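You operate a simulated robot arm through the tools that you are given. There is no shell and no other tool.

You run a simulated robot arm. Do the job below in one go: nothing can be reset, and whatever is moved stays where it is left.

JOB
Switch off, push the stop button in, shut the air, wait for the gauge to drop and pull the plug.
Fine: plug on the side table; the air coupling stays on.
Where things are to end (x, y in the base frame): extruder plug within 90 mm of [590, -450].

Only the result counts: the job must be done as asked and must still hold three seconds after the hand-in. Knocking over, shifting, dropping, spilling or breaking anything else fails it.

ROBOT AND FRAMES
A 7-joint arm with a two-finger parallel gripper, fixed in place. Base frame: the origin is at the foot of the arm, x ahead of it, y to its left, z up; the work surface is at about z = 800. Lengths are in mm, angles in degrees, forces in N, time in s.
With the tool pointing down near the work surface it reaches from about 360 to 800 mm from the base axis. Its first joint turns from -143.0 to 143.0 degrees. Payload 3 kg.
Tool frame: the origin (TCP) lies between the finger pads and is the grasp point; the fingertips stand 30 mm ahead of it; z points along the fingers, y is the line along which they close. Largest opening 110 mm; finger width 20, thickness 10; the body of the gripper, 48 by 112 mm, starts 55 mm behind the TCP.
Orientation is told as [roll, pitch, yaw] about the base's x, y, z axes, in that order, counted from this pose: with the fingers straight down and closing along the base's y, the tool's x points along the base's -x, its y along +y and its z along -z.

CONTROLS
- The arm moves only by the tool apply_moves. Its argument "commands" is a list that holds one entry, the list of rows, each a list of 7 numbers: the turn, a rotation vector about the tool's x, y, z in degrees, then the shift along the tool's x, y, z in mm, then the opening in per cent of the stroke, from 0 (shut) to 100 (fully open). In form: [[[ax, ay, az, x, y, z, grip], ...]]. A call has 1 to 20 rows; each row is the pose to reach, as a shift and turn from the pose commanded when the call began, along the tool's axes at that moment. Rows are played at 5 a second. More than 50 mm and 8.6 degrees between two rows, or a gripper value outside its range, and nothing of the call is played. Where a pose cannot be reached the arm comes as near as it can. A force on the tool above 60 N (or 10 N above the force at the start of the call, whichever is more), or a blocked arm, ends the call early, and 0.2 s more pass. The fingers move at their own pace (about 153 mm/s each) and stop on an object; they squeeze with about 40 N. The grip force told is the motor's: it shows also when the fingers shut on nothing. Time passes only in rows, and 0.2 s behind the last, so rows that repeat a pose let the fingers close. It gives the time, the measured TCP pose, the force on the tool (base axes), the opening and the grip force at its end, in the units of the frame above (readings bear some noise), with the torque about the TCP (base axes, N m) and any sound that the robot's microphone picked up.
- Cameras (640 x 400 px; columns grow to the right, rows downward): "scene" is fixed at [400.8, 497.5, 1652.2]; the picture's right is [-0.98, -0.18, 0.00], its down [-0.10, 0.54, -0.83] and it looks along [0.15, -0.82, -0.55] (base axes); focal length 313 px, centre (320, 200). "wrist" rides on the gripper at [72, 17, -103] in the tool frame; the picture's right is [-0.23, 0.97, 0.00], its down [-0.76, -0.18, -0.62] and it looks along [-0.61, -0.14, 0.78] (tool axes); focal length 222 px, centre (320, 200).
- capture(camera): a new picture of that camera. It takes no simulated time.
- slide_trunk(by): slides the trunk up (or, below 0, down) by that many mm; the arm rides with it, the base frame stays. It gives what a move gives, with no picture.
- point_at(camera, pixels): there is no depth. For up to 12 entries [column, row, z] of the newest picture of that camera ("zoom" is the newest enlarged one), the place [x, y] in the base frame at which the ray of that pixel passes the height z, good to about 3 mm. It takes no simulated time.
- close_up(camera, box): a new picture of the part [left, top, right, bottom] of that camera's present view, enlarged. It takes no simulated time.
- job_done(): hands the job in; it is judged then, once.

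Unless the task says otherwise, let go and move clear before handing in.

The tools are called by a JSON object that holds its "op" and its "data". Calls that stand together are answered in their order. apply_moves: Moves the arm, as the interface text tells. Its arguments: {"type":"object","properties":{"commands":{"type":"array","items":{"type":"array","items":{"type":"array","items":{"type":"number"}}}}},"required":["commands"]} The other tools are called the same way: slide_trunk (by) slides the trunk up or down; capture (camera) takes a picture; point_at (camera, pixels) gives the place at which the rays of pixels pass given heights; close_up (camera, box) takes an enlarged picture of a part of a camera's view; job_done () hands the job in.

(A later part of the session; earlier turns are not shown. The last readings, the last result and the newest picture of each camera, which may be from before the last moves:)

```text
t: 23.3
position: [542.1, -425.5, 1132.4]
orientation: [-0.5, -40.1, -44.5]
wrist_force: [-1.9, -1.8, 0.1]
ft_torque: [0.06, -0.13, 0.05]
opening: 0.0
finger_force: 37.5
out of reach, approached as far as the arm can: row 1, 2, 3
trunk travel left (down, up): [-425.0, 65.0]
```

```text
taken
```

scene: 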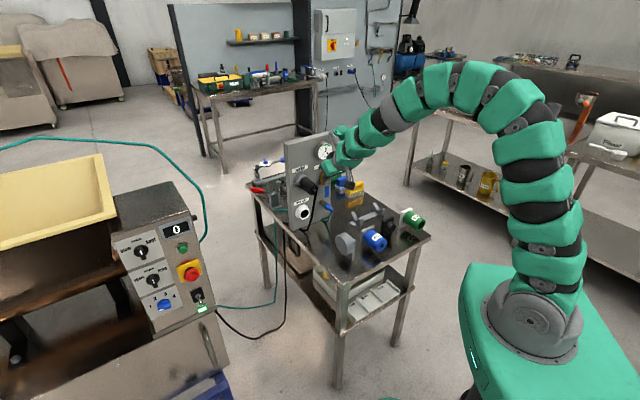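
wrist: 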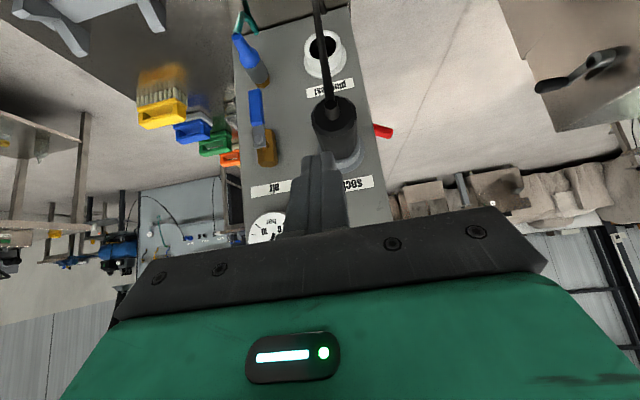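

Now the wrist camera faces the panel: plug (335,125), blue air lever (256,105) hanging down from its brass body (264,150), coupling (247,55) below. I'll enlarge the valve and plug.

{"op": "close_up", "data": {"camera": "wrist", "box": [225, 60, 305, 180]}}

{"op": "close_up", "data": {"camera": "wrist", "box": [230, 0, 390, 200]}}

{"op": "close_up", "data": {"camera": "scene", "box": [300, 165, 350, 225]}}

```text
3.33 times, centred on (265, 120) of wrist
```

zoom: 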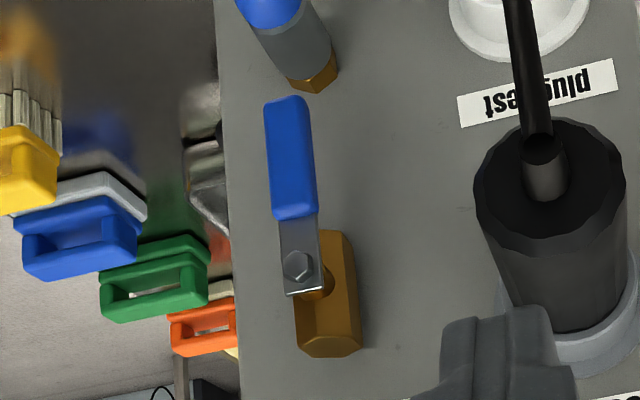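

```text
2.00 times, centred on (310, 100) of wrist
```

zoom: 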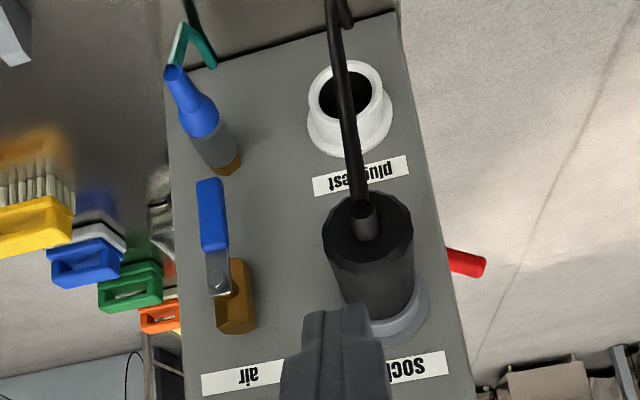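

```text
6.67 times, centred on (325, 195) of scene
```

zoom: 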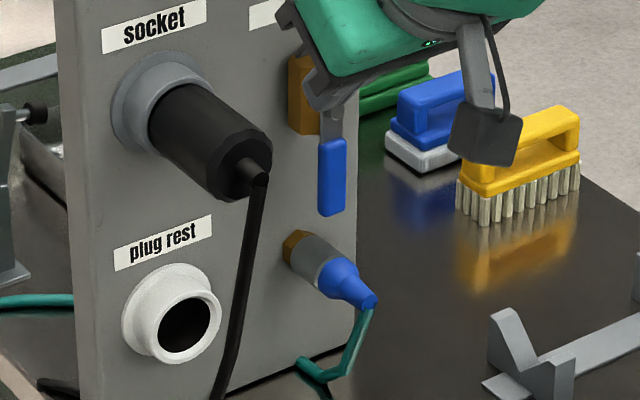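

The lever hangs from its bolt at about L≈-2, z≈1032 (tip z≈962), plug axis at z≈1047 with ~42 mm body, and coupling below at z≈890–911. For a level tool here a lower shoulder should help, so I'll raise the hand 100 mm and then lower the trunk 200 mm.

{"op": "apply_moves", "data": {"commands": [[[0, 0, 0, -21.5, 0, -25.5, 0], [0, 0, 0, -43, 0, -51, 0], [0, 0, 0, -64.4, 0, -76.5, 0], [0, 0, 0, -64.4, 0, -76.5, 0]]]}}

{"op": "slide_trunk", "data": {"by": -200}}

{"op": "capture", "data": {"camera": "scene"}}

{"op": "capture", "data": {"camera": "wrist"}}

```text
t: 24.3
position: [540.7, -425.4, 1231.3]
orientation: [0.1, -40.1, -45.1]
wrist_force: [-0.6, 0.1, -0.4]
ft_torque: [0.02, -0.01, -0.06]
opening: 0.0
finger_force: 38.0
trunk travel left (down, up): [-425.0, 65.0]
```

```text
t: 26.5
position: [541.6, -425.4, 1031.6]
orientation: [-0.1, -40.1, -45.1]
wrist_force: [-0.8, 0.1, -0.4]
ft_torque: [-0.02, 0.0, 0.01]
opening: 0.0
finger_force: 37.6
trunk travel left (down, up): [-225.0, 265.0]
```

```text
taken
```

scene: 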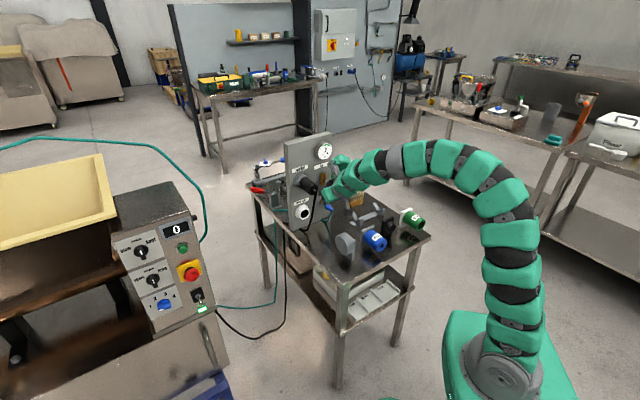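

```text
taken
```

wrist: 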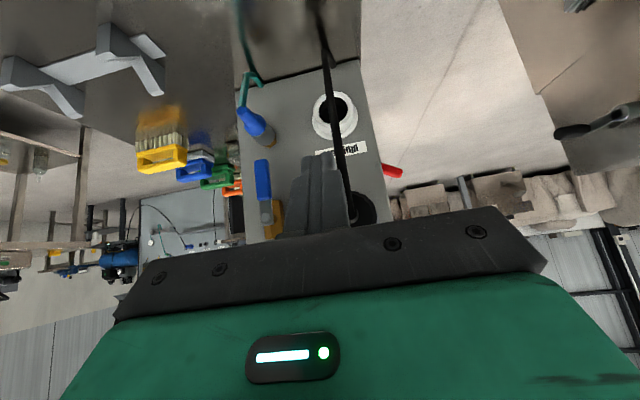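

The arm is settled with the trunk lowered, and the plug cable hangs just left-ahead of my tips. I'll swing halfway towards a level pose right of the cable, in front of the lever, checking reach.

{"op": "apply_moves", "data": {"commands": [[[0, 0, 0, 1.7, -11.8, 2, 0], [-1.5, -6.63, -0.86, 1.75, -23.6, 7.6, 0], [-3, -13.3, -1.7, 3.5, -35.5, 15.2, 0], [-4.5, -19.9, -2.6, 5.2, -42, 22.8, 0], [-4.5, -19.9, -2.6, 5.2, -42, 22.8, 0]]]}}

{"op": "capture", "data": {"camera": "wrist"}}

```text
t: 27.7
position: [519.1, -462.4, 1011.1]
orientation: [1.7, -60.1, -41.6]
wrist_force: [-0.1, 0.4, 0.6]
ft_torque: [-0.01, -0.03, 0.05]
opening: 0.0
finger_force: 37.5
trunk travel left (down, up): [-225.0, 265.0]
```

```text
taken
```

wrist: 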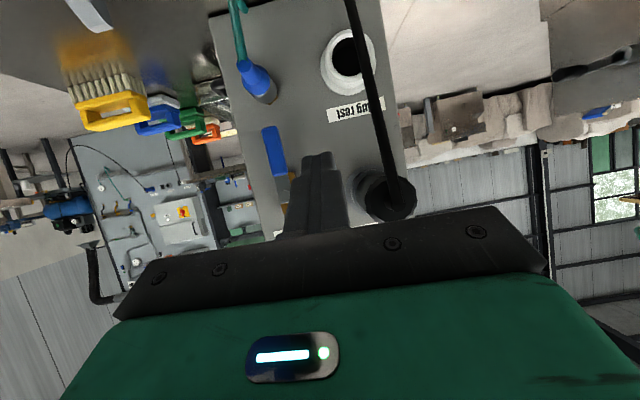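

No reach warning at pitch −60. Continuing to the level pose (pitch −80, yaw −35) in front of and slightly left of the lever.

{"op": "apply_moves", "data": {"commands": [[[-1.5, -6.67, -0.85, 4.6, -10, 5.9, 0], [-3, -13.3, -1.7, 9.1, -20, 11.7, 0], [-4.56, -20, -2.56, 13.7, -30.1, 17.6, 0], [-4.56, -20, -2.56, 13.7, -30.1, 17.6, 0]]]}}

{"op": "capture", "data": {"camera": "wrist"}}

{"op": "close_up", "data": {"camera": "wrist", "box": [230, 40, 390, 200]}}

{"op": "capture", "data": {"camera": "scene"}}

{"op": "close_up", "data": {"camera": "scene", "box": [285, 160, 365, 230]}}

```text
t: 28.7
position: [506.2, -491.8, 991.4]
orientation: [-0.1, -80.2, -34.6]
wrist_force: [0.8, 0.3, 0.3]
ft_torque: [0.0, 0.03, -0.03]
opening: 0.1
finger_force: 37.6
trunk travel left (down, up): [-225.0, 265.0]
```

```text
taken
```

wrist: 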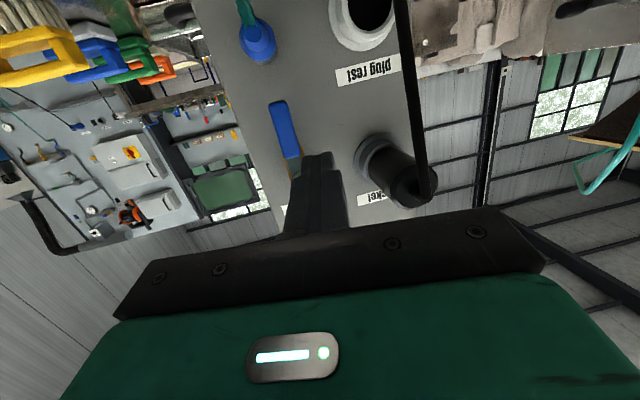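

```text
2.50 times, centred on (310, 120) of wrist
```

zoom: 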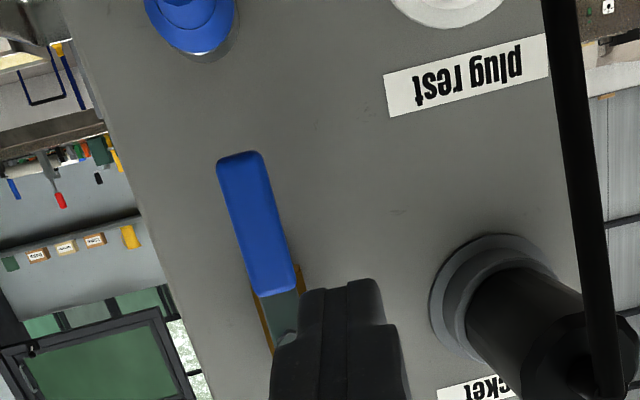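

```text
taken
```

scene: 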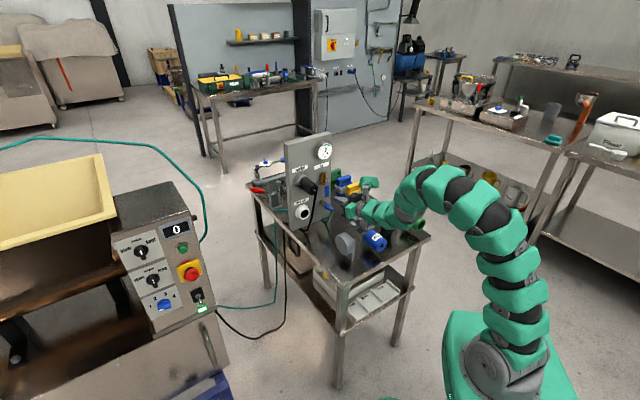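

```text
5.71 times, centred on (325, 195) of scene
```

zoom: 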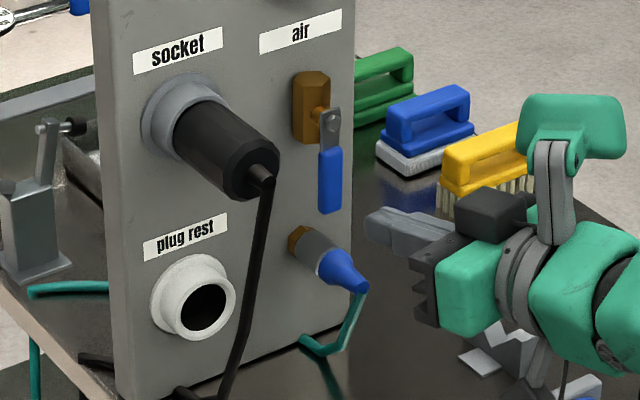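

The level pose is held well. Triangulating again: lever plane ≈45 mm off the panel, bolt (L≈-7, z≈1025), handle from z≈1000 to 952; the left side swing would hit the plug, so it must swing right. I'll insert the closed tips just left of the handle at z≈975.

{"op": "apply_moves", "data": {"commands": [[[0, 0, 0, 10.9, 10.8, 3.8, 0], [0, 0, 0, 5.9, 5.6, 33, 0], [0, 0, 0, 1.7, 1.3, 57.2, 0], [0, 0, 0, -0.8, -1.3, 71.8, 0], [0, 0, 0, -3, -3.5, 84.4, 0], [0, 0, 0, -3, -3.5, 84.4, 0]]]}}

{"op": "capture", "data": {"camera": "wrist"}}

{"op": "close_up", "data": {"camera": "wrist", "box": [220, 40, 380, 200]}}

{"op": "close_up", "data": {"camera": "scene", "box": [285, 160, 365, 230]}}

```text
t: 30.1
position: [573.5, -540.7, 976.8]
orientation: [0.0, -80.1, -34.8]
wrist_force: [0.6, 0.2, 0.1]
ft_torque: [-0.01, -0.01, -0.02]
opening: 0.1
finger_force: 37.9
trunk travel left (down, up): [-225.0, 265.0]
```

```text
taken
```

wrist: 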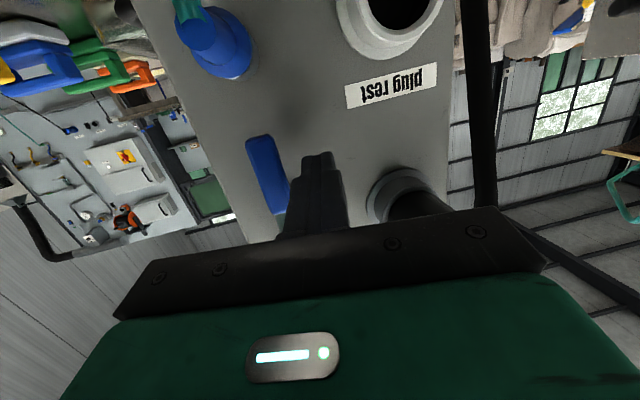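

```text
2.50 times, centred on (300, 120) of wrist
```

zoom: 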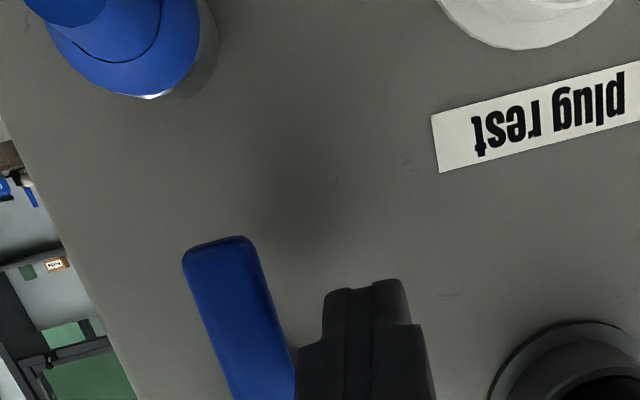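

```text
5.71 times, centred on (325, 195) of scene
```

zoom: 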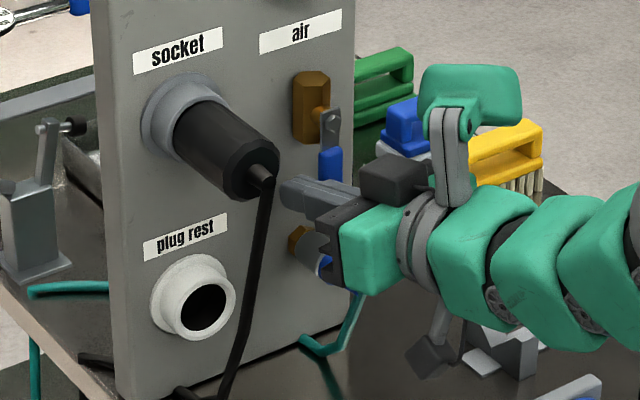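

The tips stand just left of the blue handle (handle edge x≈255–290 vs finger x≈325 in the enlargement). I'll now sweep right along the lever's arc to about 45° and check force and motion.

{"op": "apply_moves", "data": {"commands": [[[0, 0, 0, -0.5, -5.6, -1.1, 0], [0, 0, 0, -0.95, -11.2, -2.15, 0], [0, 0, 0, -0.4, -18, -3.2, 0], [0, 0, 0, 0.14, -24.5, -4.3, 0], [0, 0, 0, -0.1, -31.3, -5.5, 0], [0, 0, 0, -0.35, -38.1, -6.8, 0], [0, 0, 0, -2.3, -44.6, -8.3, 0], [0, 0, 0, -4.3, -51, -9.8, 0]]]}}

{"op": "capture", "data": {"camera": "wrist"}}

{"op": "close_up", "data": {"camera": "scene", "box": [285, 130, 365, 230]}}

```text
t: 31.9
position: [536.6, -578.9, 984.0]
orientation: [0.1, -80.1, -35.0]
wrist_force: [-0.1, 1.9, -0.5]
ft_torque: [0.01, -0.01, 0.03]
opening: 0.0
finger_force: 37.9
trunk travel left (down, up): [-225.0, 265.0]
```

```text
taken
```

wrist: 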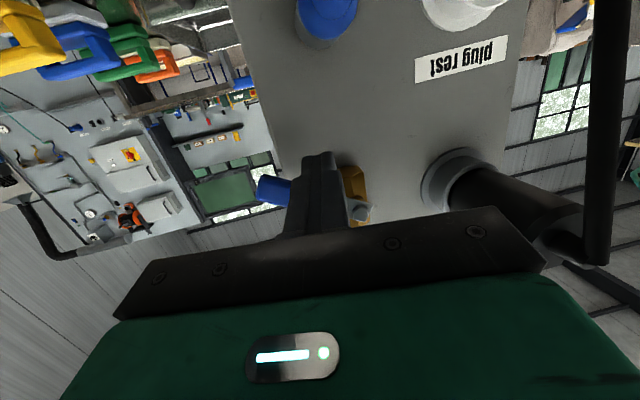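

```text
4.00 times, centred on (325, 180) of scene
```

zoom: 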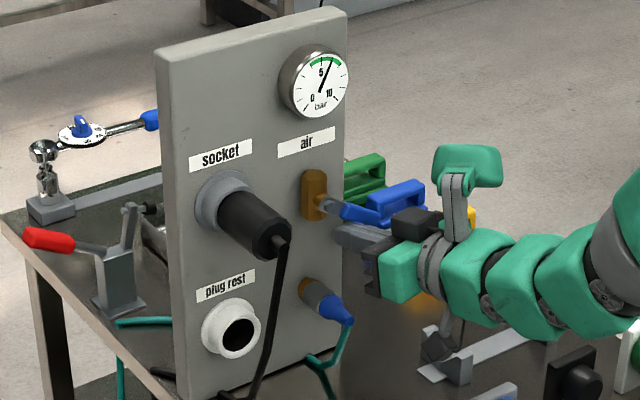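

The lever follows easily, now about 60° to the right (scene enlargement (328,203)→(385,215)); gauge still in the green. I'll continue the arc up to and slightly past horizontal.

{"op": "apply_moves", "data": {"commands": [[[0, 0, 0, -3, -5, -1.4, 0], [0, 0, 0, -5.9, -9.9, -2.8, 0], [0, 0, 0, -11, -14.5, -4.5, 0], [0, 0, 0, -15.9, -18.9, -6.1, 0], [0, 0, 0, -21.8, -22, -7.7, 0], [0, 0, 0, -27.8, -24.9, -9.2, 0], [0, 0, 0, -31.3, -25.8, -9.9, 0], [0, 0, 0, -34.7, -26.6, -10.6, 0]]]}}

{"op": "capture", "data": {"camera": "wrist"}}

{"op": "close_up", "data": {"camera": "scene", "box": [285, 130, 365, 230]}}

```text
t: 33.5
position: [519.6, -593.5, 1004.8]
orientation: [0.7, -78.8, -35.2]
wrist_force: [-1.4, 2.5, -15.7]
ft_torque: [0.17, 0.27, 0.04]
opening: 0.1
finger_force: 37.9
trunk travel left (down, up): [-225.0, 265.0]
stopped in row 8: the force on the tool passed its limit at 66 N (the readings are from after the stop); the commanded pose is now the measured one
```

```text
taken
```

wrist: 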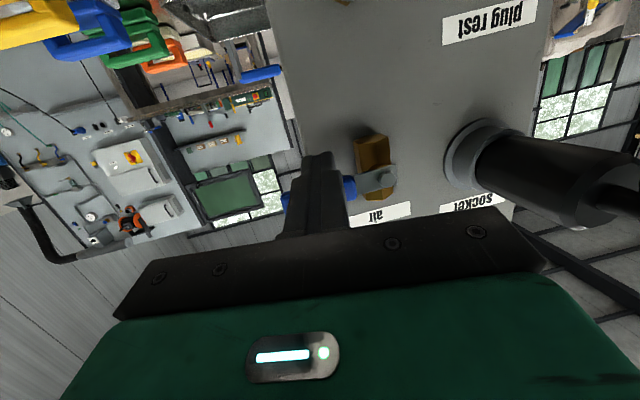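

```text
4.00 times, centred on (325, 180) of scene
```

zoom: 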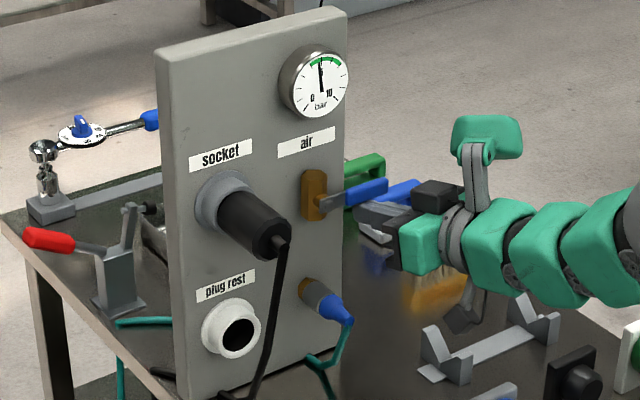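

The lever is now horizontal against its stop (66 N) and the gauge needle has started to fall (near 5). I'll drop the finger clear of the handle and back away.

{"op": "apply_moves", "data": {"commands": [[[0, 0, 0, 8, 0, 1.4, 0], [0, 0, 0, 15.8, 0, 2.8, 0], [0, 0, 0, 19, 0, -17, 0], [0, 0, 0, 22, 0, -40, 0], [0, 0, 0, 26, 0, -65, 0], [0, 0, 0, 30, 0, -90, 0], [0, 0, 0, 30, 0, -90, 0]]]}}

{"op": "capture", "data": {"camera": "wrist"}}

{"op": "close_up", "data": {"camera": "scene", "box": [280, 130, 360, 230]}}

{"op": "close_up", "data": {"camera": "scene", "box": [300, 135, 348, 165]}}

```text
t: 35.1
position: [442.5, -541.9, 993.6]
orientation: [0.5, -79.2, -35.1]
wrist_force: [-1.2, -0.1, 0.2]
ft_torque: [-0.03, -0.02, 0.01]
opening: 0.0
finger_force: 37.7
trunk travel left (down, up): [-225.0, 265.0]
```

```text
taken
```

wrist: 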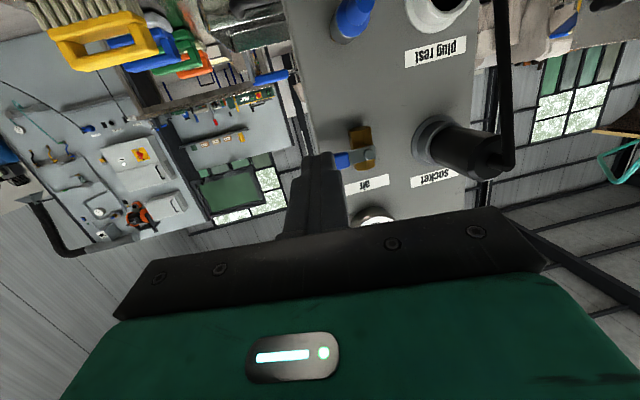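

```text
4.00 times, centred on (320, 180) of scene
```

zoom: 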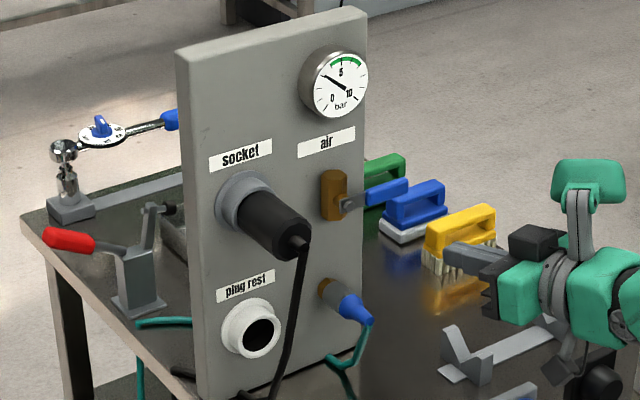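

```text
13.33 times, centred on (324, 150) of scene
```

zoom: 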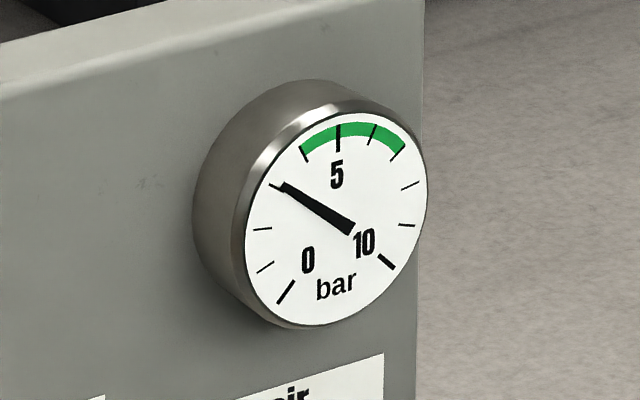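

The gauge is already near 3 bar and falling. Meanwhile I'll measure the panel's direction and the plug's axis from the scene pixels.

{"op": "close_up", "data": {"camera": "scene", "box": [280, 165, 344, 235]}}

{"op": "point_at", "data": {"camera": "scene", "pixels": [[287.8, 145.5, 1205], [331.7, 133.7, 1205], [290, 229.5, 800], [330, 216, 800]]}}

{"op": "close_up", "data": {"camera": "wrist", "box": [400, 90, 520, 190]}}

```text
5.71 times, centred on (312, 200) of scene
```

zoom: 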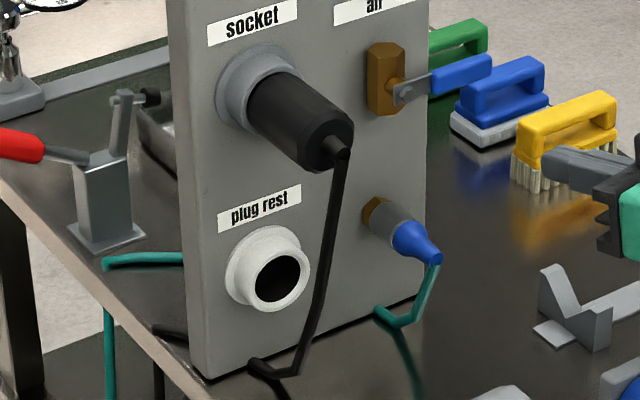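

```text
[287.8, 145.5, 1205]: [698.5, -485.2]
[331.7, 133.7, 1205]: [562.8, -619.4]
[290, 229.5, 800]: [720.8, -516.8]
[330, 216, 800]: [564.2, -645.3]
```

```text
4.00 times, centred on (460, 140) of wrist
```

zoom: 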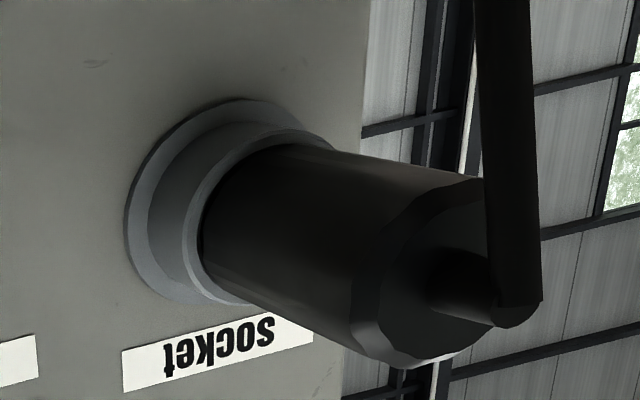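

The panel faces −45° and the plug's outer end is near f≈758, l≈98, z≈1042 (panel frame), almost straight above the target spot. I'll rise first (to clear the hanging cable), then move left to a pre-grasp above the plug with the fingers opened.

{"op": "apply_moves", "data": {"commands": [[[0.9, 3.4, 0.5, -43, 0, -8.2, 0], [1.9, 6.8, 1, -86, 0, -16.4, 0], [3.1, 11.3, 1.6, -129, 0, -24.6, 0], [4.7, 17, 2.5, -131.5, 40.5, -12.3, 20], [6.2, 22.7, 3.3, -133.9, 81, 0, 45], [7.7, 28.3, 4.1, -136.2, 121.4, 12.2, 75], [9.33, 34.1, 4.93, -138.5, 161.9, 24.5, 75], [9.33, 34.1, 4.93, -138.5, 161.9, 24.5, 75]]]}}

{"op": "capture", "data": {"camera": "wrist"}}

{"op": "close_up", "data": {"camera": "scene", "box": [280, 130, 360, 230]}}

{"op": "close_up", "data": {"camera": "scene", "box": [300, 135, 348, 165]}}

```text
t: 36.9
position: [576.8, -437.4, 1126.3]
orientation: [0.1, -44.9, -45.1]
wrist_force: [0.2, 0.0, -0.8]
ft_torque: [0.01, 0.0, -0.01]
opening: 82.6
finger_force: 0.1
trunk travel left (down, up): [-225.0, 265.0]
```

```text
taken
```

wrist: 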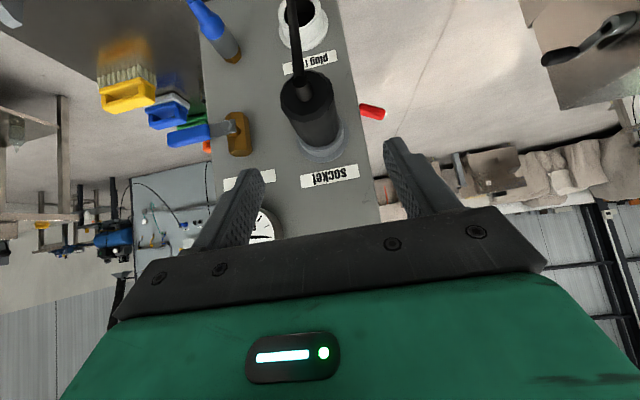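

```text
4.00 times, centred on (320, 180) of scene
```

zoom: 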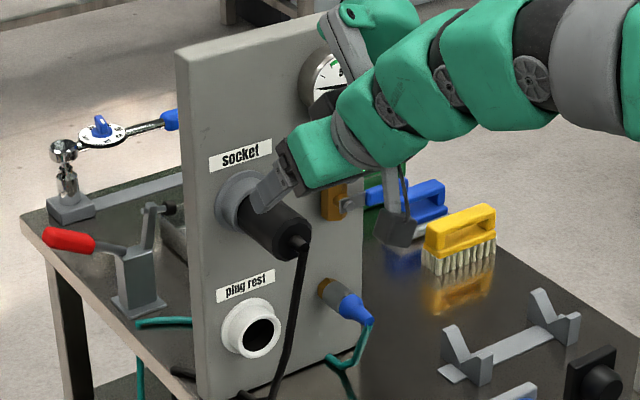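

```text
13.33 times, centred on (324, 150) of scene
```

zoom: 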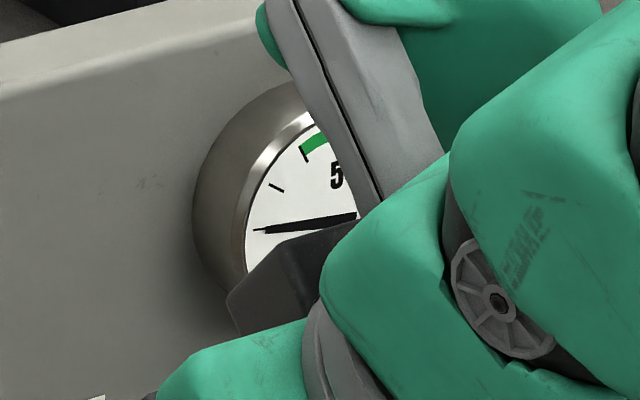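

The needle is around 2 bar and still falling. I'll enlarge the plug to refine its axis before descending.

{"op": "close_up", "data": {"camera": "wrist", "box": [240, 40, 400, 190]}}

{"op": "point_at", "data": {"camera": "wrist", "pixels": [[307, 92, 1042], [282, 92, 1042], [332, 92, 1042], [320, 148, 1042]]}}

```text
2.67 times, centred on (320, 115) of wrist
```

zoom: 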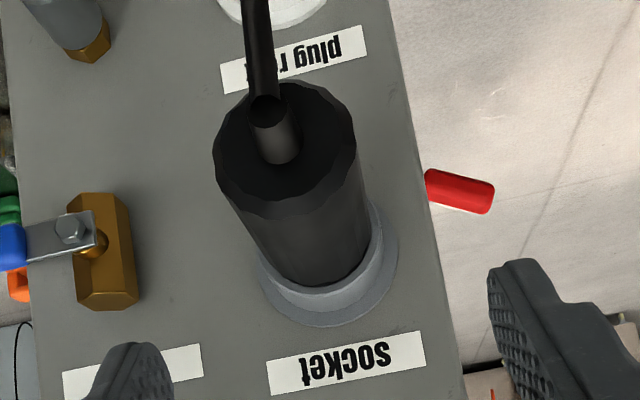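

```text
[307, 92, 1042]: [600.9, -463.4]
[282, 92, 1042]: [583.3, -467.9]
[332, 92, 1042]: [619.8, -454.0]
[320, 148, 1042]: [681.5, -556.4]
```

The plug axis is at l≈96, z≈1045, with its front at f≈753. I'll descend along the tool axis so the pads straddle the body about 35–40 mm behind its front, still open.

{"op": "apply_moves", "data": {"commands": [[[0, 0, 0, 0.5, -2.6, 20, 75], [0, 0, 0, 0.9, -2.6, 40, 75], [0, 0, 0, 1.4, -2.6, 60, 75], [0, 0, 0, 1.9, -2.6, 80, 75], [0, 0, 0, 2.3, -2.6, 98.4, 75], [0, 0, 0, 2.3, -2.6, 98.4, 75]]]}}

{"op": "capture", "data": {"camera": "wrist"}}

{"op": "close_up", "data": {"camera": "scene", "box": [280, 130, 360, 230]}}

{"op": "close_up", "data": {"camera": "wrist", "box": [220, 60, 420, 220]}}

```text
t: 38.3
position: [621.8, -486.1, 1054.0]
orientation: [0.1, -44.8, -45.0]
wrist_force: [-0.2, 0.5, 0.5]
ft_torque: [0.01, -0.03, 0.01]
opening: 82.5
finger_force: 0.1
trunk travel left (down, up): [-225.0, 265.0]
```

```text
taken
```

wrist: 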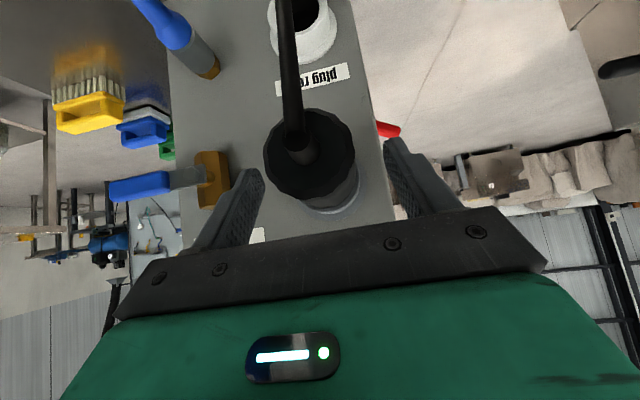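

```text
4.00 times, centred on (320, 180) of scene
```

zoom: 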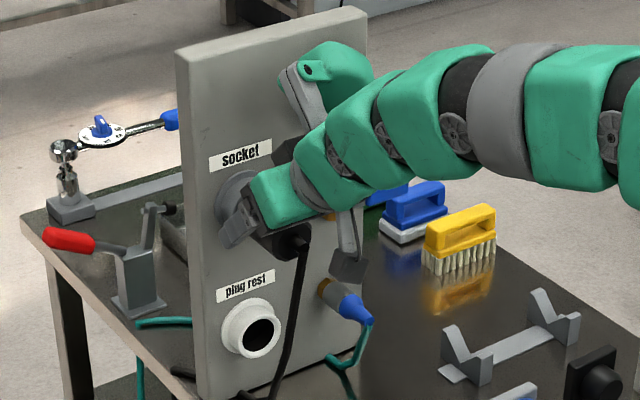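

```text
2.50 times, centred on (320, 140) of wrist
```

zoom: 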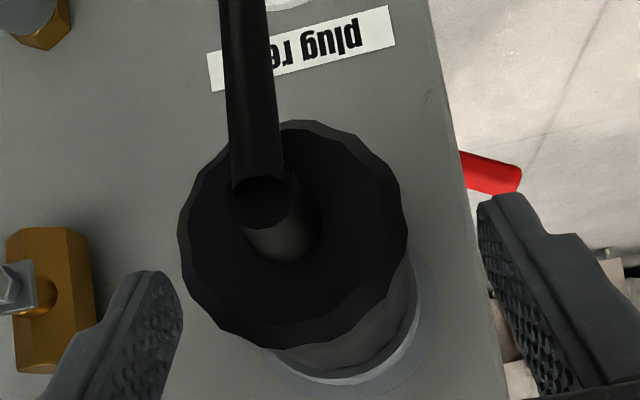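

The plug body sits between the open pads (front 180–407 px in the enlargement, pads either side). I'll close the gripper and hold, letting time pass for the gauge.

{"op": "apply_moves", "data": {"commands": [[[0, 0, 0, 0, 0, 0, 60], [0, 0, 0, 0, 0, 0, 45], [0, 0, 0, 0, 0, 0, 0], [0, 0, 0, 0, 0, 0, 0], [0, 0, 0, 0, 0, 0, 0], [0, 0, 0, 0, 0, 0, 0]]]}}

{"op": "capture", "data": {"camera": "wrist"}}

{"op": "close_up", "data": {"camera": "scene", "box": [300, 135, 348, 165]}}

{"op": "close_up", "data": {"camera": "wrist", "box": [200, 60, 420, 240]}}

```text
t: 39.7
position: [621.0, -485.6, 1055.5]
orientation: [0.1, -44.8, -45.1]
wrist_force: [-1.3, -2.1, -0.3]
ft_torque: [-0.09, 0.09, -0.03]
opening: 45.4
finger_force: 39.8
trunk travel left (down, up): [-225.0, 265.0]
```

```text
taken
```

wrist: 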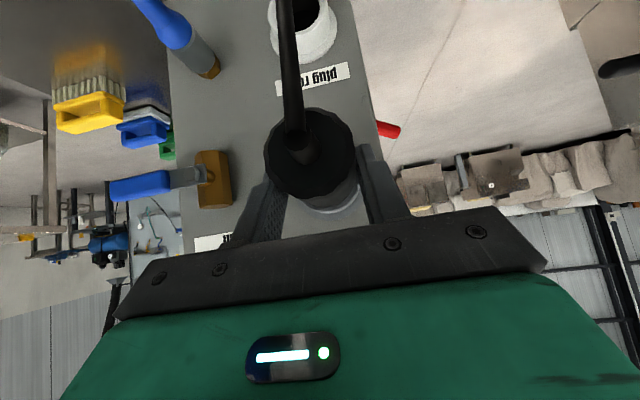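

```text
13.33 times, centred on (324, 150) of scene
```

zoom: 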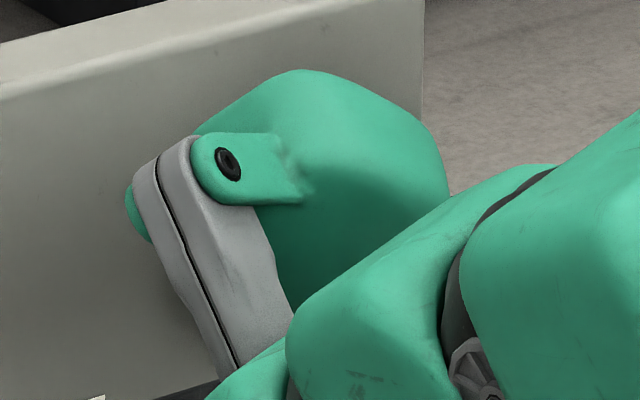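

```text
2.22 times, centred on (310, 150) of wrist
```

zoom: 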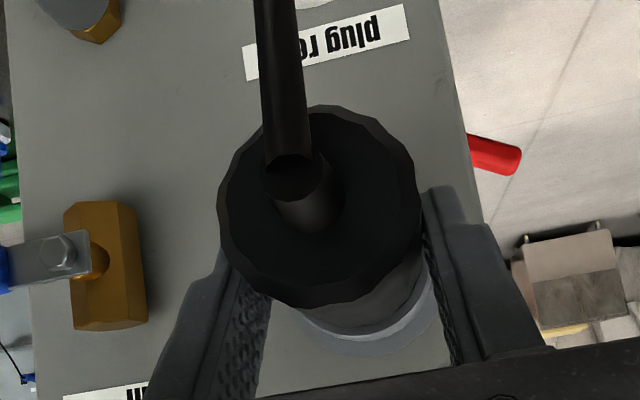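

The grip holds at 45 mm with ~40 N. The gauge is now hidden by the arm, so I'll hold still and let it run down.

{"op": "apply_moves", "data": {"commands": [[[0, 0, 0, 0, 0, 0, 0], [0, 0, 0, 0, 0, 0, 0], [0, 0, 0, 0, 0, 0, 0], [0, 0, 0, 0, 0, 0, 0], [0, 0, 0, 0, 0, 0, 0], [0, 0, 0, 0, 0, 0, 0], [0, 0, 0, 0, 0, 0, 0], [0, 0, 0, 0, 0, 0, 0], [0, 0, 0, 0, 0, 0, 0], [0, 0, 0, 0, 0, 0, 0], [0, 0, 0, 0, 0, 0, 0], [0, 0, 0, 0, 0, 0, 0], [0, 0, 0, 0, 0, 0, 0], [0, 0, 0, 0, 0, 0, 0], [0, 0, 0, 0, 0, 0, 0], [0, 0, 0, 0, 0, 0, 0], [0, 0, 0, 0, 0, 0, 0], [0, 0, 0, 0, 0, 0, 0], [0, 0, 0, 0, 0, 0, 0], [0, 0, 0, 0, 0, 0, 0]]]}}

{"op": "apply_moves", "data": {"commands": [[[0, 0, 0, 0, 0, 0, 0], [0, 0, 0, 0, 0, 0, 0], [0, 0, 0, 0, 0, 0, 0], [0, 0, 0, 0, 0, 0, 0], [0, 0, 0, 0, 0, 0, 0], [0, 0, 0, 0, 0, 0, 0], [0, 0, 0, 0, 0, 0, 0], [0, 0, 0, 0, 0, 0, 0], [0, 0, 0, 0, 0, 0, 0], [0, 0, 0, 0, 0, 0, 0], [0, 0, 0, 0, 0, 0, 0], [0, 0, 0, 0, 0, 0, 0], [0, 0, 0, 0, 0, 0, 0], [0, 0, 0, 0, 0, 0, 0], [0, 0, 0, 0, 0, 0, 0], [0, 0, 0, 0, 0, 0, 0], [0, 0, 0, 0, 0, 0, 0], [0, 0, 0, 0, 0, 0, 0], [0, 0, 0, 0, 0, 0, 0], [0, 0, 0, 0, 0, 0, 0]]]}}

{"op": "capture", "data": {"camera": "scene"}}

```text
t: 43.9
position: [621.7, -487.2, 1055.6]
orientation: [0.0, -44.9, -45.1]
wrist_force: [-2.1, -2.4, 0.3]
ft_torque: [0.01, 0.03, -0.06]
opening: 45.6
finger_force: 40.2
trunk travel left (down, up): [-225.0, 265.0]
```

```text
t: 48.1
position: [620.5, -487.3, 1055.7]
orientation: [0.1, -44.9, -45.2]
wrist_force: [-2.5, -1.6, -0.2]
ft_torque: [-0.04, 0.08, -0.02]
opening: 45.5
finger_force: 40.1
trunk travel left (down, up): [-225.0, 265.0]
```

```text
taken
```

scene: 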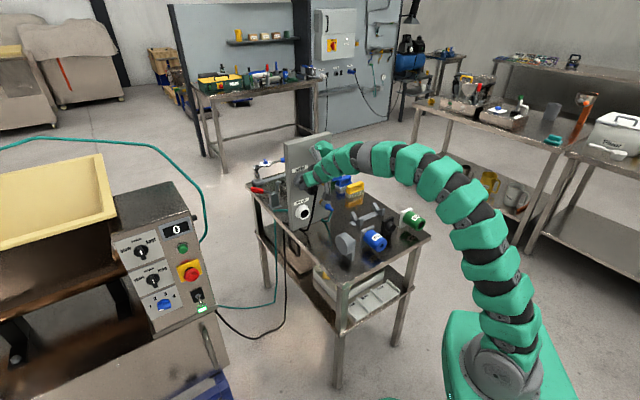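

Fifteen seconds have passed since the lever closed, but I want to see the gauge before pulling. I'll release, back straight out along the approach line and look.

{"op": "apply_moves", "data": {"commands": [[[0, 0, 0, 0, 0, 0, 75], [0, 0, 0, 0, 0, 0, 75], [0, 0, 0, 0, 0, -25, 75], [0, 0, 0, 0, 0, -50, 75], [0, 0, 0, 0, 0, -75, 75], [0, 0, 0, 0, 0, -98, 75], [0, 0, 0, 0, 0, -98, 75]]]}}

{"op": "close_up", "data": {"camera": "scene", "box": [300, 135, 348, 165]}}

{"op": "capture", "data": {"camera": "wrist"}}

```text
t: 49.7
position: [575.1, -437.7, 1123.6]
orientation: [0.1, -44.9, -45.0]
wrist_force: [0.2, 0.5, -0.1]
ft_torque: [0.0, -0.02, 0.01]
opening: 82.5
finger_force: 0.1
trunk travel left (down, up): [-225.0, 265.0]
```

```text
13.33 times, centred on (324, 150) of scene
```

zoom: 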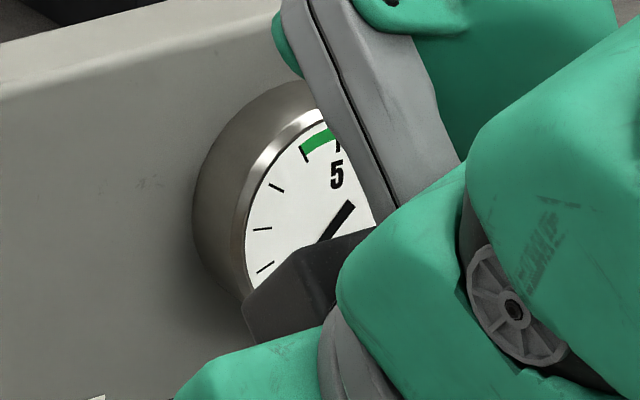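

```text
taken
```

wrist: 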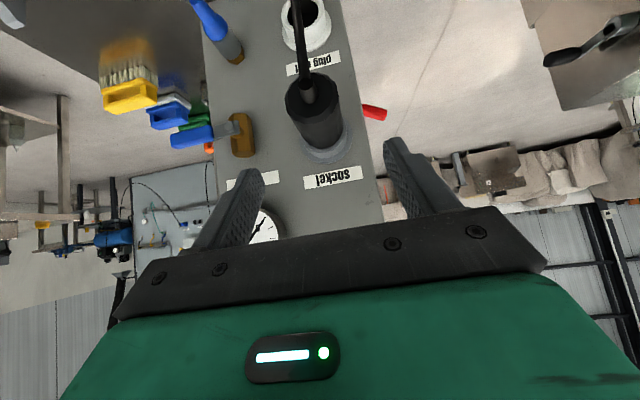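

The needle now points at the 0 mark, so the air is down. I'll go back in along the same line, grip the plug, and then pull.

{"op": "apply_moves", "data": {"commands": [[[0, 0, 0, 0, -1, 25, 75], [0, 0, 0, 0, -1.5, 50, 75], [0, 0, 0, 0, -1.5, 75, 75], [0, 0, 0, 0, -1.5, 98, 75], [0, 0, 0, 0, -1.5, 98, 60], [0, 0, 0, 0, -1.5, 98, 45], [0, 0, 0, 0, -1.5, 98, 0], [0, 0, 0, 0, -1.5, 98, 0], [0, 0, 0, 0, -1.5, 98, 0]]]}}

```text
t: 51.7
position: [620.9, -487.3, 1054.9]
orientation: [0.1, -44.8, -45.1]
wrist_force: [-2.6, -1.4, -0.9]
ft_torque: [-0.03, 0.15, -0.02]
opening: 45.8
finger_force: 39.6
trunk travel left (down, up): [-225.0, 265.0]
```

The plug is gripped again (45.8 mm, ~40 N, low side force). Now I pull straight back along −f in small steps.

{"op": "apply_moves", "data": {"commands": [[[0, 0, 0, 3.5, 0, -3.5, 0], [0, 0, 0, 7.1, 0, -7.1, 0], [0, 0, 0, 10.6, 0, -10.6, 0], [0, 0, 0, 14.2, 0, -14.1, 0], [0, 0, 0, 21.2, 0, -21.2, 0], [0, 0, 0, 28.3, 0, -28.2, 0], [0, 0, 0, 35.4, 0, -35.3, 0], [0, 0, 0, 42.5, 0, -42.4, 0], [0, 0, 0, 49.6, 0, -49.4, 0], [0, 0, 0, 56.7, 0, -56.5, 0], [0, 0, 0, 63.7, 0, -63.5, 0], [0, 0, 0, 63.7, 0, -63.5, 0]]]}}

{"op": "capture", "data": {"camera": "wrist"}}

{"op": "capture", "data": {"camera": "scene"}}

{"op": "close_up", "data": {"camera": "scene", "box": [280, 140, 370, 240]}}

```text
t: 54.3
position: [555.9, -423.3, 1054.3]
orientation: [0.2, -44.8, -45.1]
wrist_force: [0.1, 0.3, 0.2]
ft_torque: [0.0, 0.03, 0.02]
opening: 45.4
finger_force: 39.9
trunk travel left (down, up): [-225.0, 265.0]
```

```text
taken
```

wrist: 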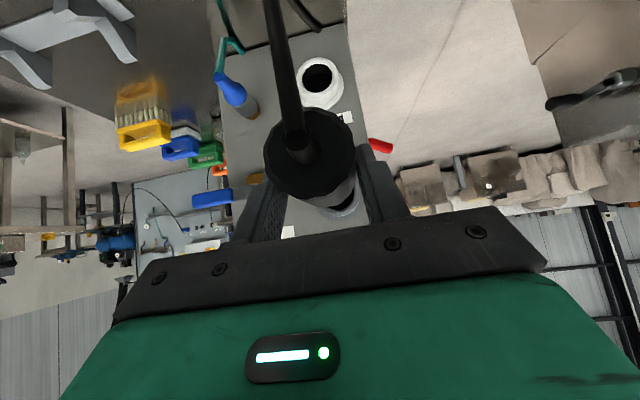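

```text
taken
```

scene: 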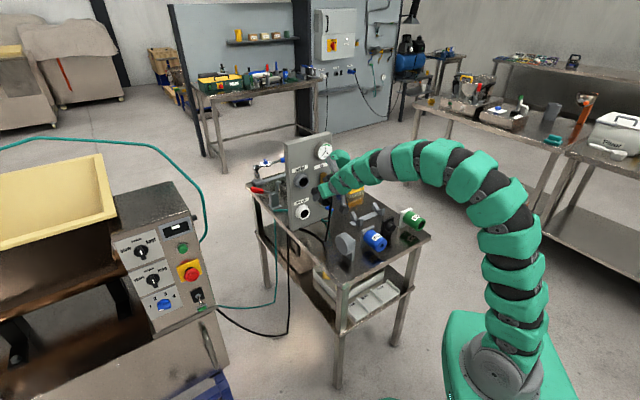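

```text
4.00 times, centred on (325, 190) of scene
```

zoom: 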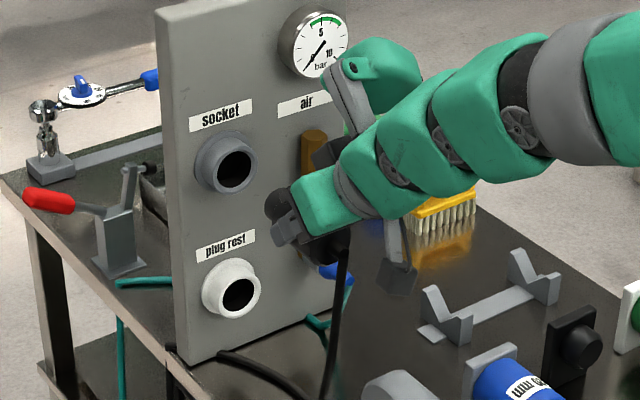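

The plug is out: socket empty, lamp and display dark, gauge at 0. Before lowering I must check what stands on the table behind my hand (grey disc at (346,243), blue tin at (375,240)).

{"op": "point_at", "data": {"camera": "scene", "pixels": [[346, 254, 800], [353, 257, 800], [346, 234, 860], [340, 243, 830], [352, 245, 830], [366, 248, 800], [386, 247, 800], [375, 233, 850], [350, 226, 800], [357, 219, 800], [320, 235, 800], [330, 240, 800]]}}

{"op": "close_up", "data": {"camera": "scene", "box": [280, 180, 430, 290]}}

{"op": "close_up", "data": {"camera": "wrist", "box": [200, 0, 420, 220]}}

```text
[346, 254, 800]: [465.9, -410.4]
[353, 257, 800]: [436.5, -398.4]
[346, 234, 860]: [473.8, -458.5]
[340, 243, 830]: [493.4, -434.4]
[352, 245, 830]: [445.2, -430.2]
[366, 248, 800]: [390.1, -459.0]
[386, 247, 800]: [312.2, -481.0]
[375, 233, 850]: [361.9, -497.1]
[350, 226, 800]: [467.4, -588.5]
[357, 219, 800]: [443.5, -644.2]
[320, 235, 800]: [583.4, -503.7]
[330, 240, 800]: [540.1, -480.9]
```

```text
3.64 times, centred on (355, 235) of scene
```

zoom: 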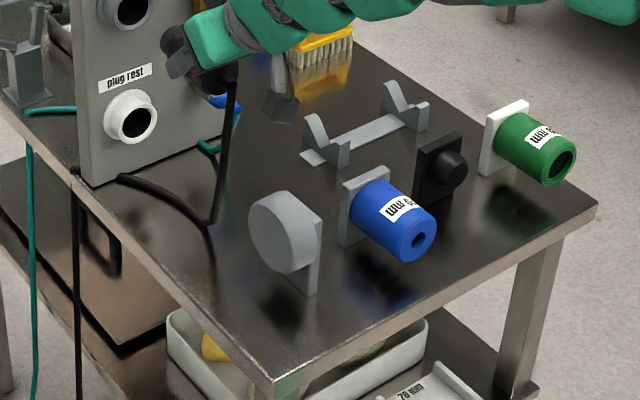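

```text
1.82 times, centred on (310, 110) of wrist
```

zoom: 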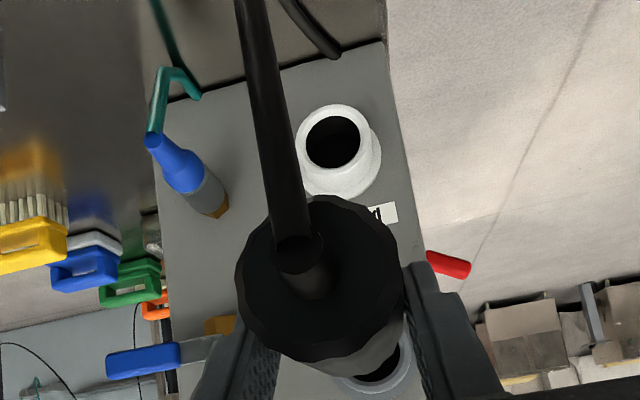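

The grey disc stands near (465,-385), too close to where my hand and camera would be with the present yaw. I'll turn the tool 30° about vertical at this height (so the hand comes in over the table's free left edge) and bring the plug above the target.

{"op": "apply_moves", "data": {"commands": [[[5.3, 0, 5.3, -5.5, 3, 5.5, 0], [10.6, 0, 10.6, -11, 6, 11, 0], [15.9, 0, 15.9, -16.6, 9.1, 16.5, 0], [21.2, 0, 21.2, -22.1, 12.1, 22, 0], [21.2, 0, 21.2, -22.1, 12.1, 22, 0]]]}}

{"op": "capture", "data": {"camera": "wrist"}}

{"op": "close_up", "data": {"camera": "scene", "box": [270, 140, 400, 280]}}

```text
t: 55.5
position: [587.3, -438.3, 1054.8]
orientation: [0.0, -44.8, -75.1]
wrist_force: [0.5, -0.8, 0.4]
ft_torque: [0.03, -0.01, -0.02]
opening: 45.4
finger_force: 39.7
trunk travel left (down, up): [-225.0, 265.0]
```

```text
taken
```

wrist: 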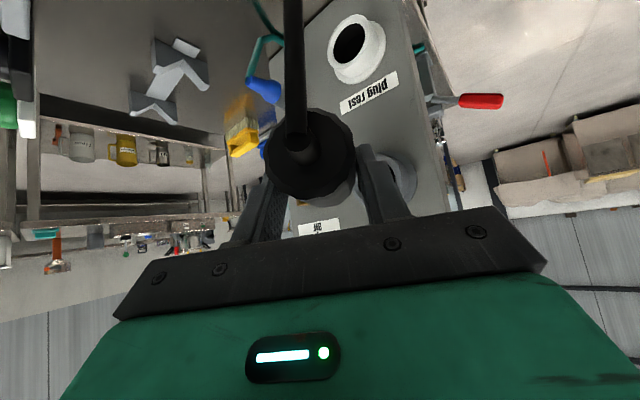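

```text
2.86 times, centred on (335, 210) of scene
```

zoom: 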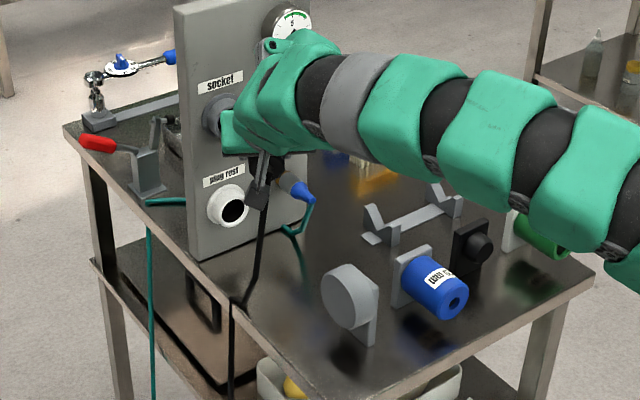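

The plug now points along −75° above the target with the hand over the free left edge. I'll lower everything straight down 180 mm with the trunk, leaving about 40 mm to go.

{"op": "slide_trunk", "data": {"by": -180}}

{"op": "capture", "data": {"camera": "wrist"}}

{"op": "capture", "data": {"camera": "scene"}}

{"op": "close_up", "data": {"camera": "scene", "box": [270, 170, 390, 280]}}

```text
t: 57.5
position: [588.2, -437.7, 875.4]
orientation: [0.0, -44.9, -75.1]
wrist_force: [-0.3, 0.0, 0.0]
ft_torque: [0.02, 0.01, -0.01]
opening: 45.5
finger_force: 39.8
trunk travel left (down, up): [-45.0, 445.0]
```

```text
taken
```

wrist: 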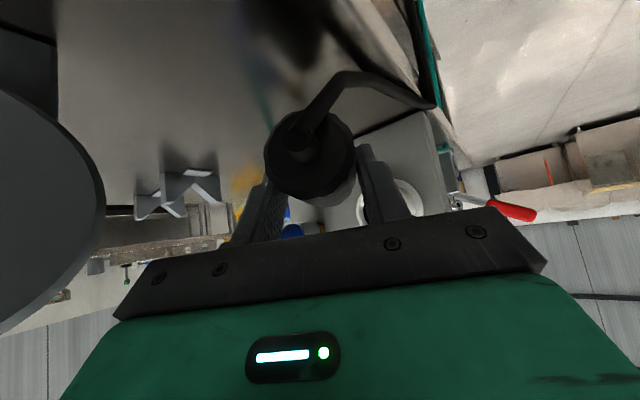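

```text
taken
```

scene: 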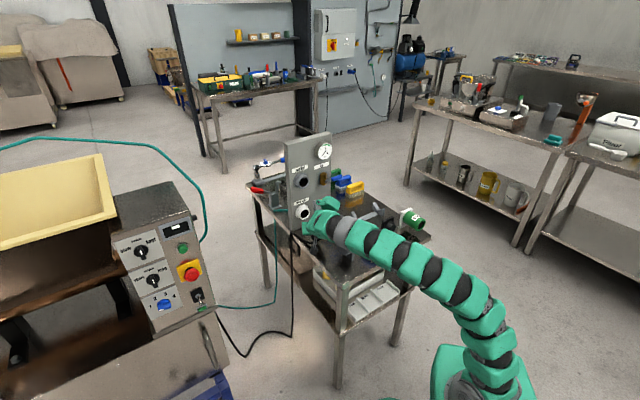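

```text
3.64 times, centred on (330, 225) of scene
```

zoom: 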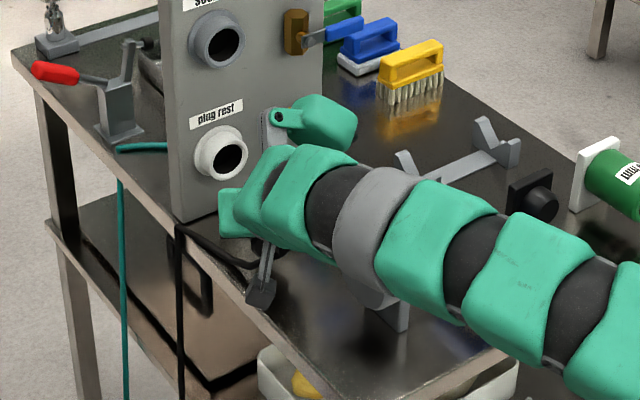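

The disc is visible at far left (x<105), roughly 15–20 mm clear of the hand sideways. I'll shift 15 mm away from it and lower 34 mm.

{"op": "apply_moves", "data": {"commands": [[[0, 0, 0, 0, 8, 0, 0], [0, 0, 0, 0, 15, 0, 0], [0, 0, 0, 6.4, 15, 6.4, 0], [0, 0, 0, 12.7, 15, 12.7, 0], [0, 0, 0, 18.4, 15, 18.4, 0], [0, 0, 0, 24, 15, 24, 0], [0, 0, 0, 24, 15, 24, 0]]]}}

{"op": "capture", "data": {"camera": "wrist"}}

{"op": "close_up", "data": {"camera": "scene", "box": [270, 170, 390, 280]}}

```text
t: 59.1
position: [602.6, -434.1, 839.9]
orientation: [0.1, -44.8, -75.1]
wrist_force: [0.0, 0.5, -0.1]
ft_torque: [0.02, 0.01, 0.01]
opening: 45.9
finger_force: 40.3
trunk travel left (down, up): [-45.0, 445.0]
```

```text
taken
```

wrist: 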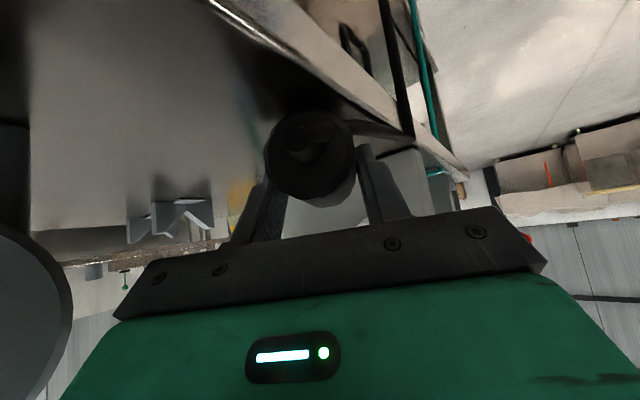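

```text
3.64 times, centred on (330, 225) of scene
```

zoom: 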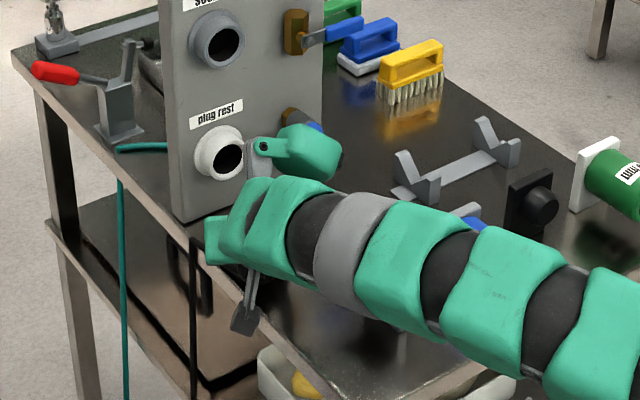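

At z≈840 there is no contact yet (force ≈0) and the disc is clear at x<72. I'll lower in ~1.5 mm steps and watch the force.

{"op": "apply_moves", "data": {"commands": [[[0, 0, 0, 1.1, 0, 1.1, 0], [0, 0, 0, 2.1, 0, 2.1, 0], [0, 0, 0, 3.2, 0, 3.2, 0], [0, 0, 0, 4.2, 0, 4.2, 0], [0, 0, 0, 4.2, 0, 4.2, 0]]]}}

```text
t: 60.3
position: [602.0, -434.0, 837.7]
orientation: [0.2, -45.0, -75.2]
wrist_force: [0.7, 1.2, 18.6]
ft_torque: [0.57, 0.11, -0.03]
opening: 45.6
finger_force: 40.1
trunk travel left (down, up): [-45.0, 445.0]
```

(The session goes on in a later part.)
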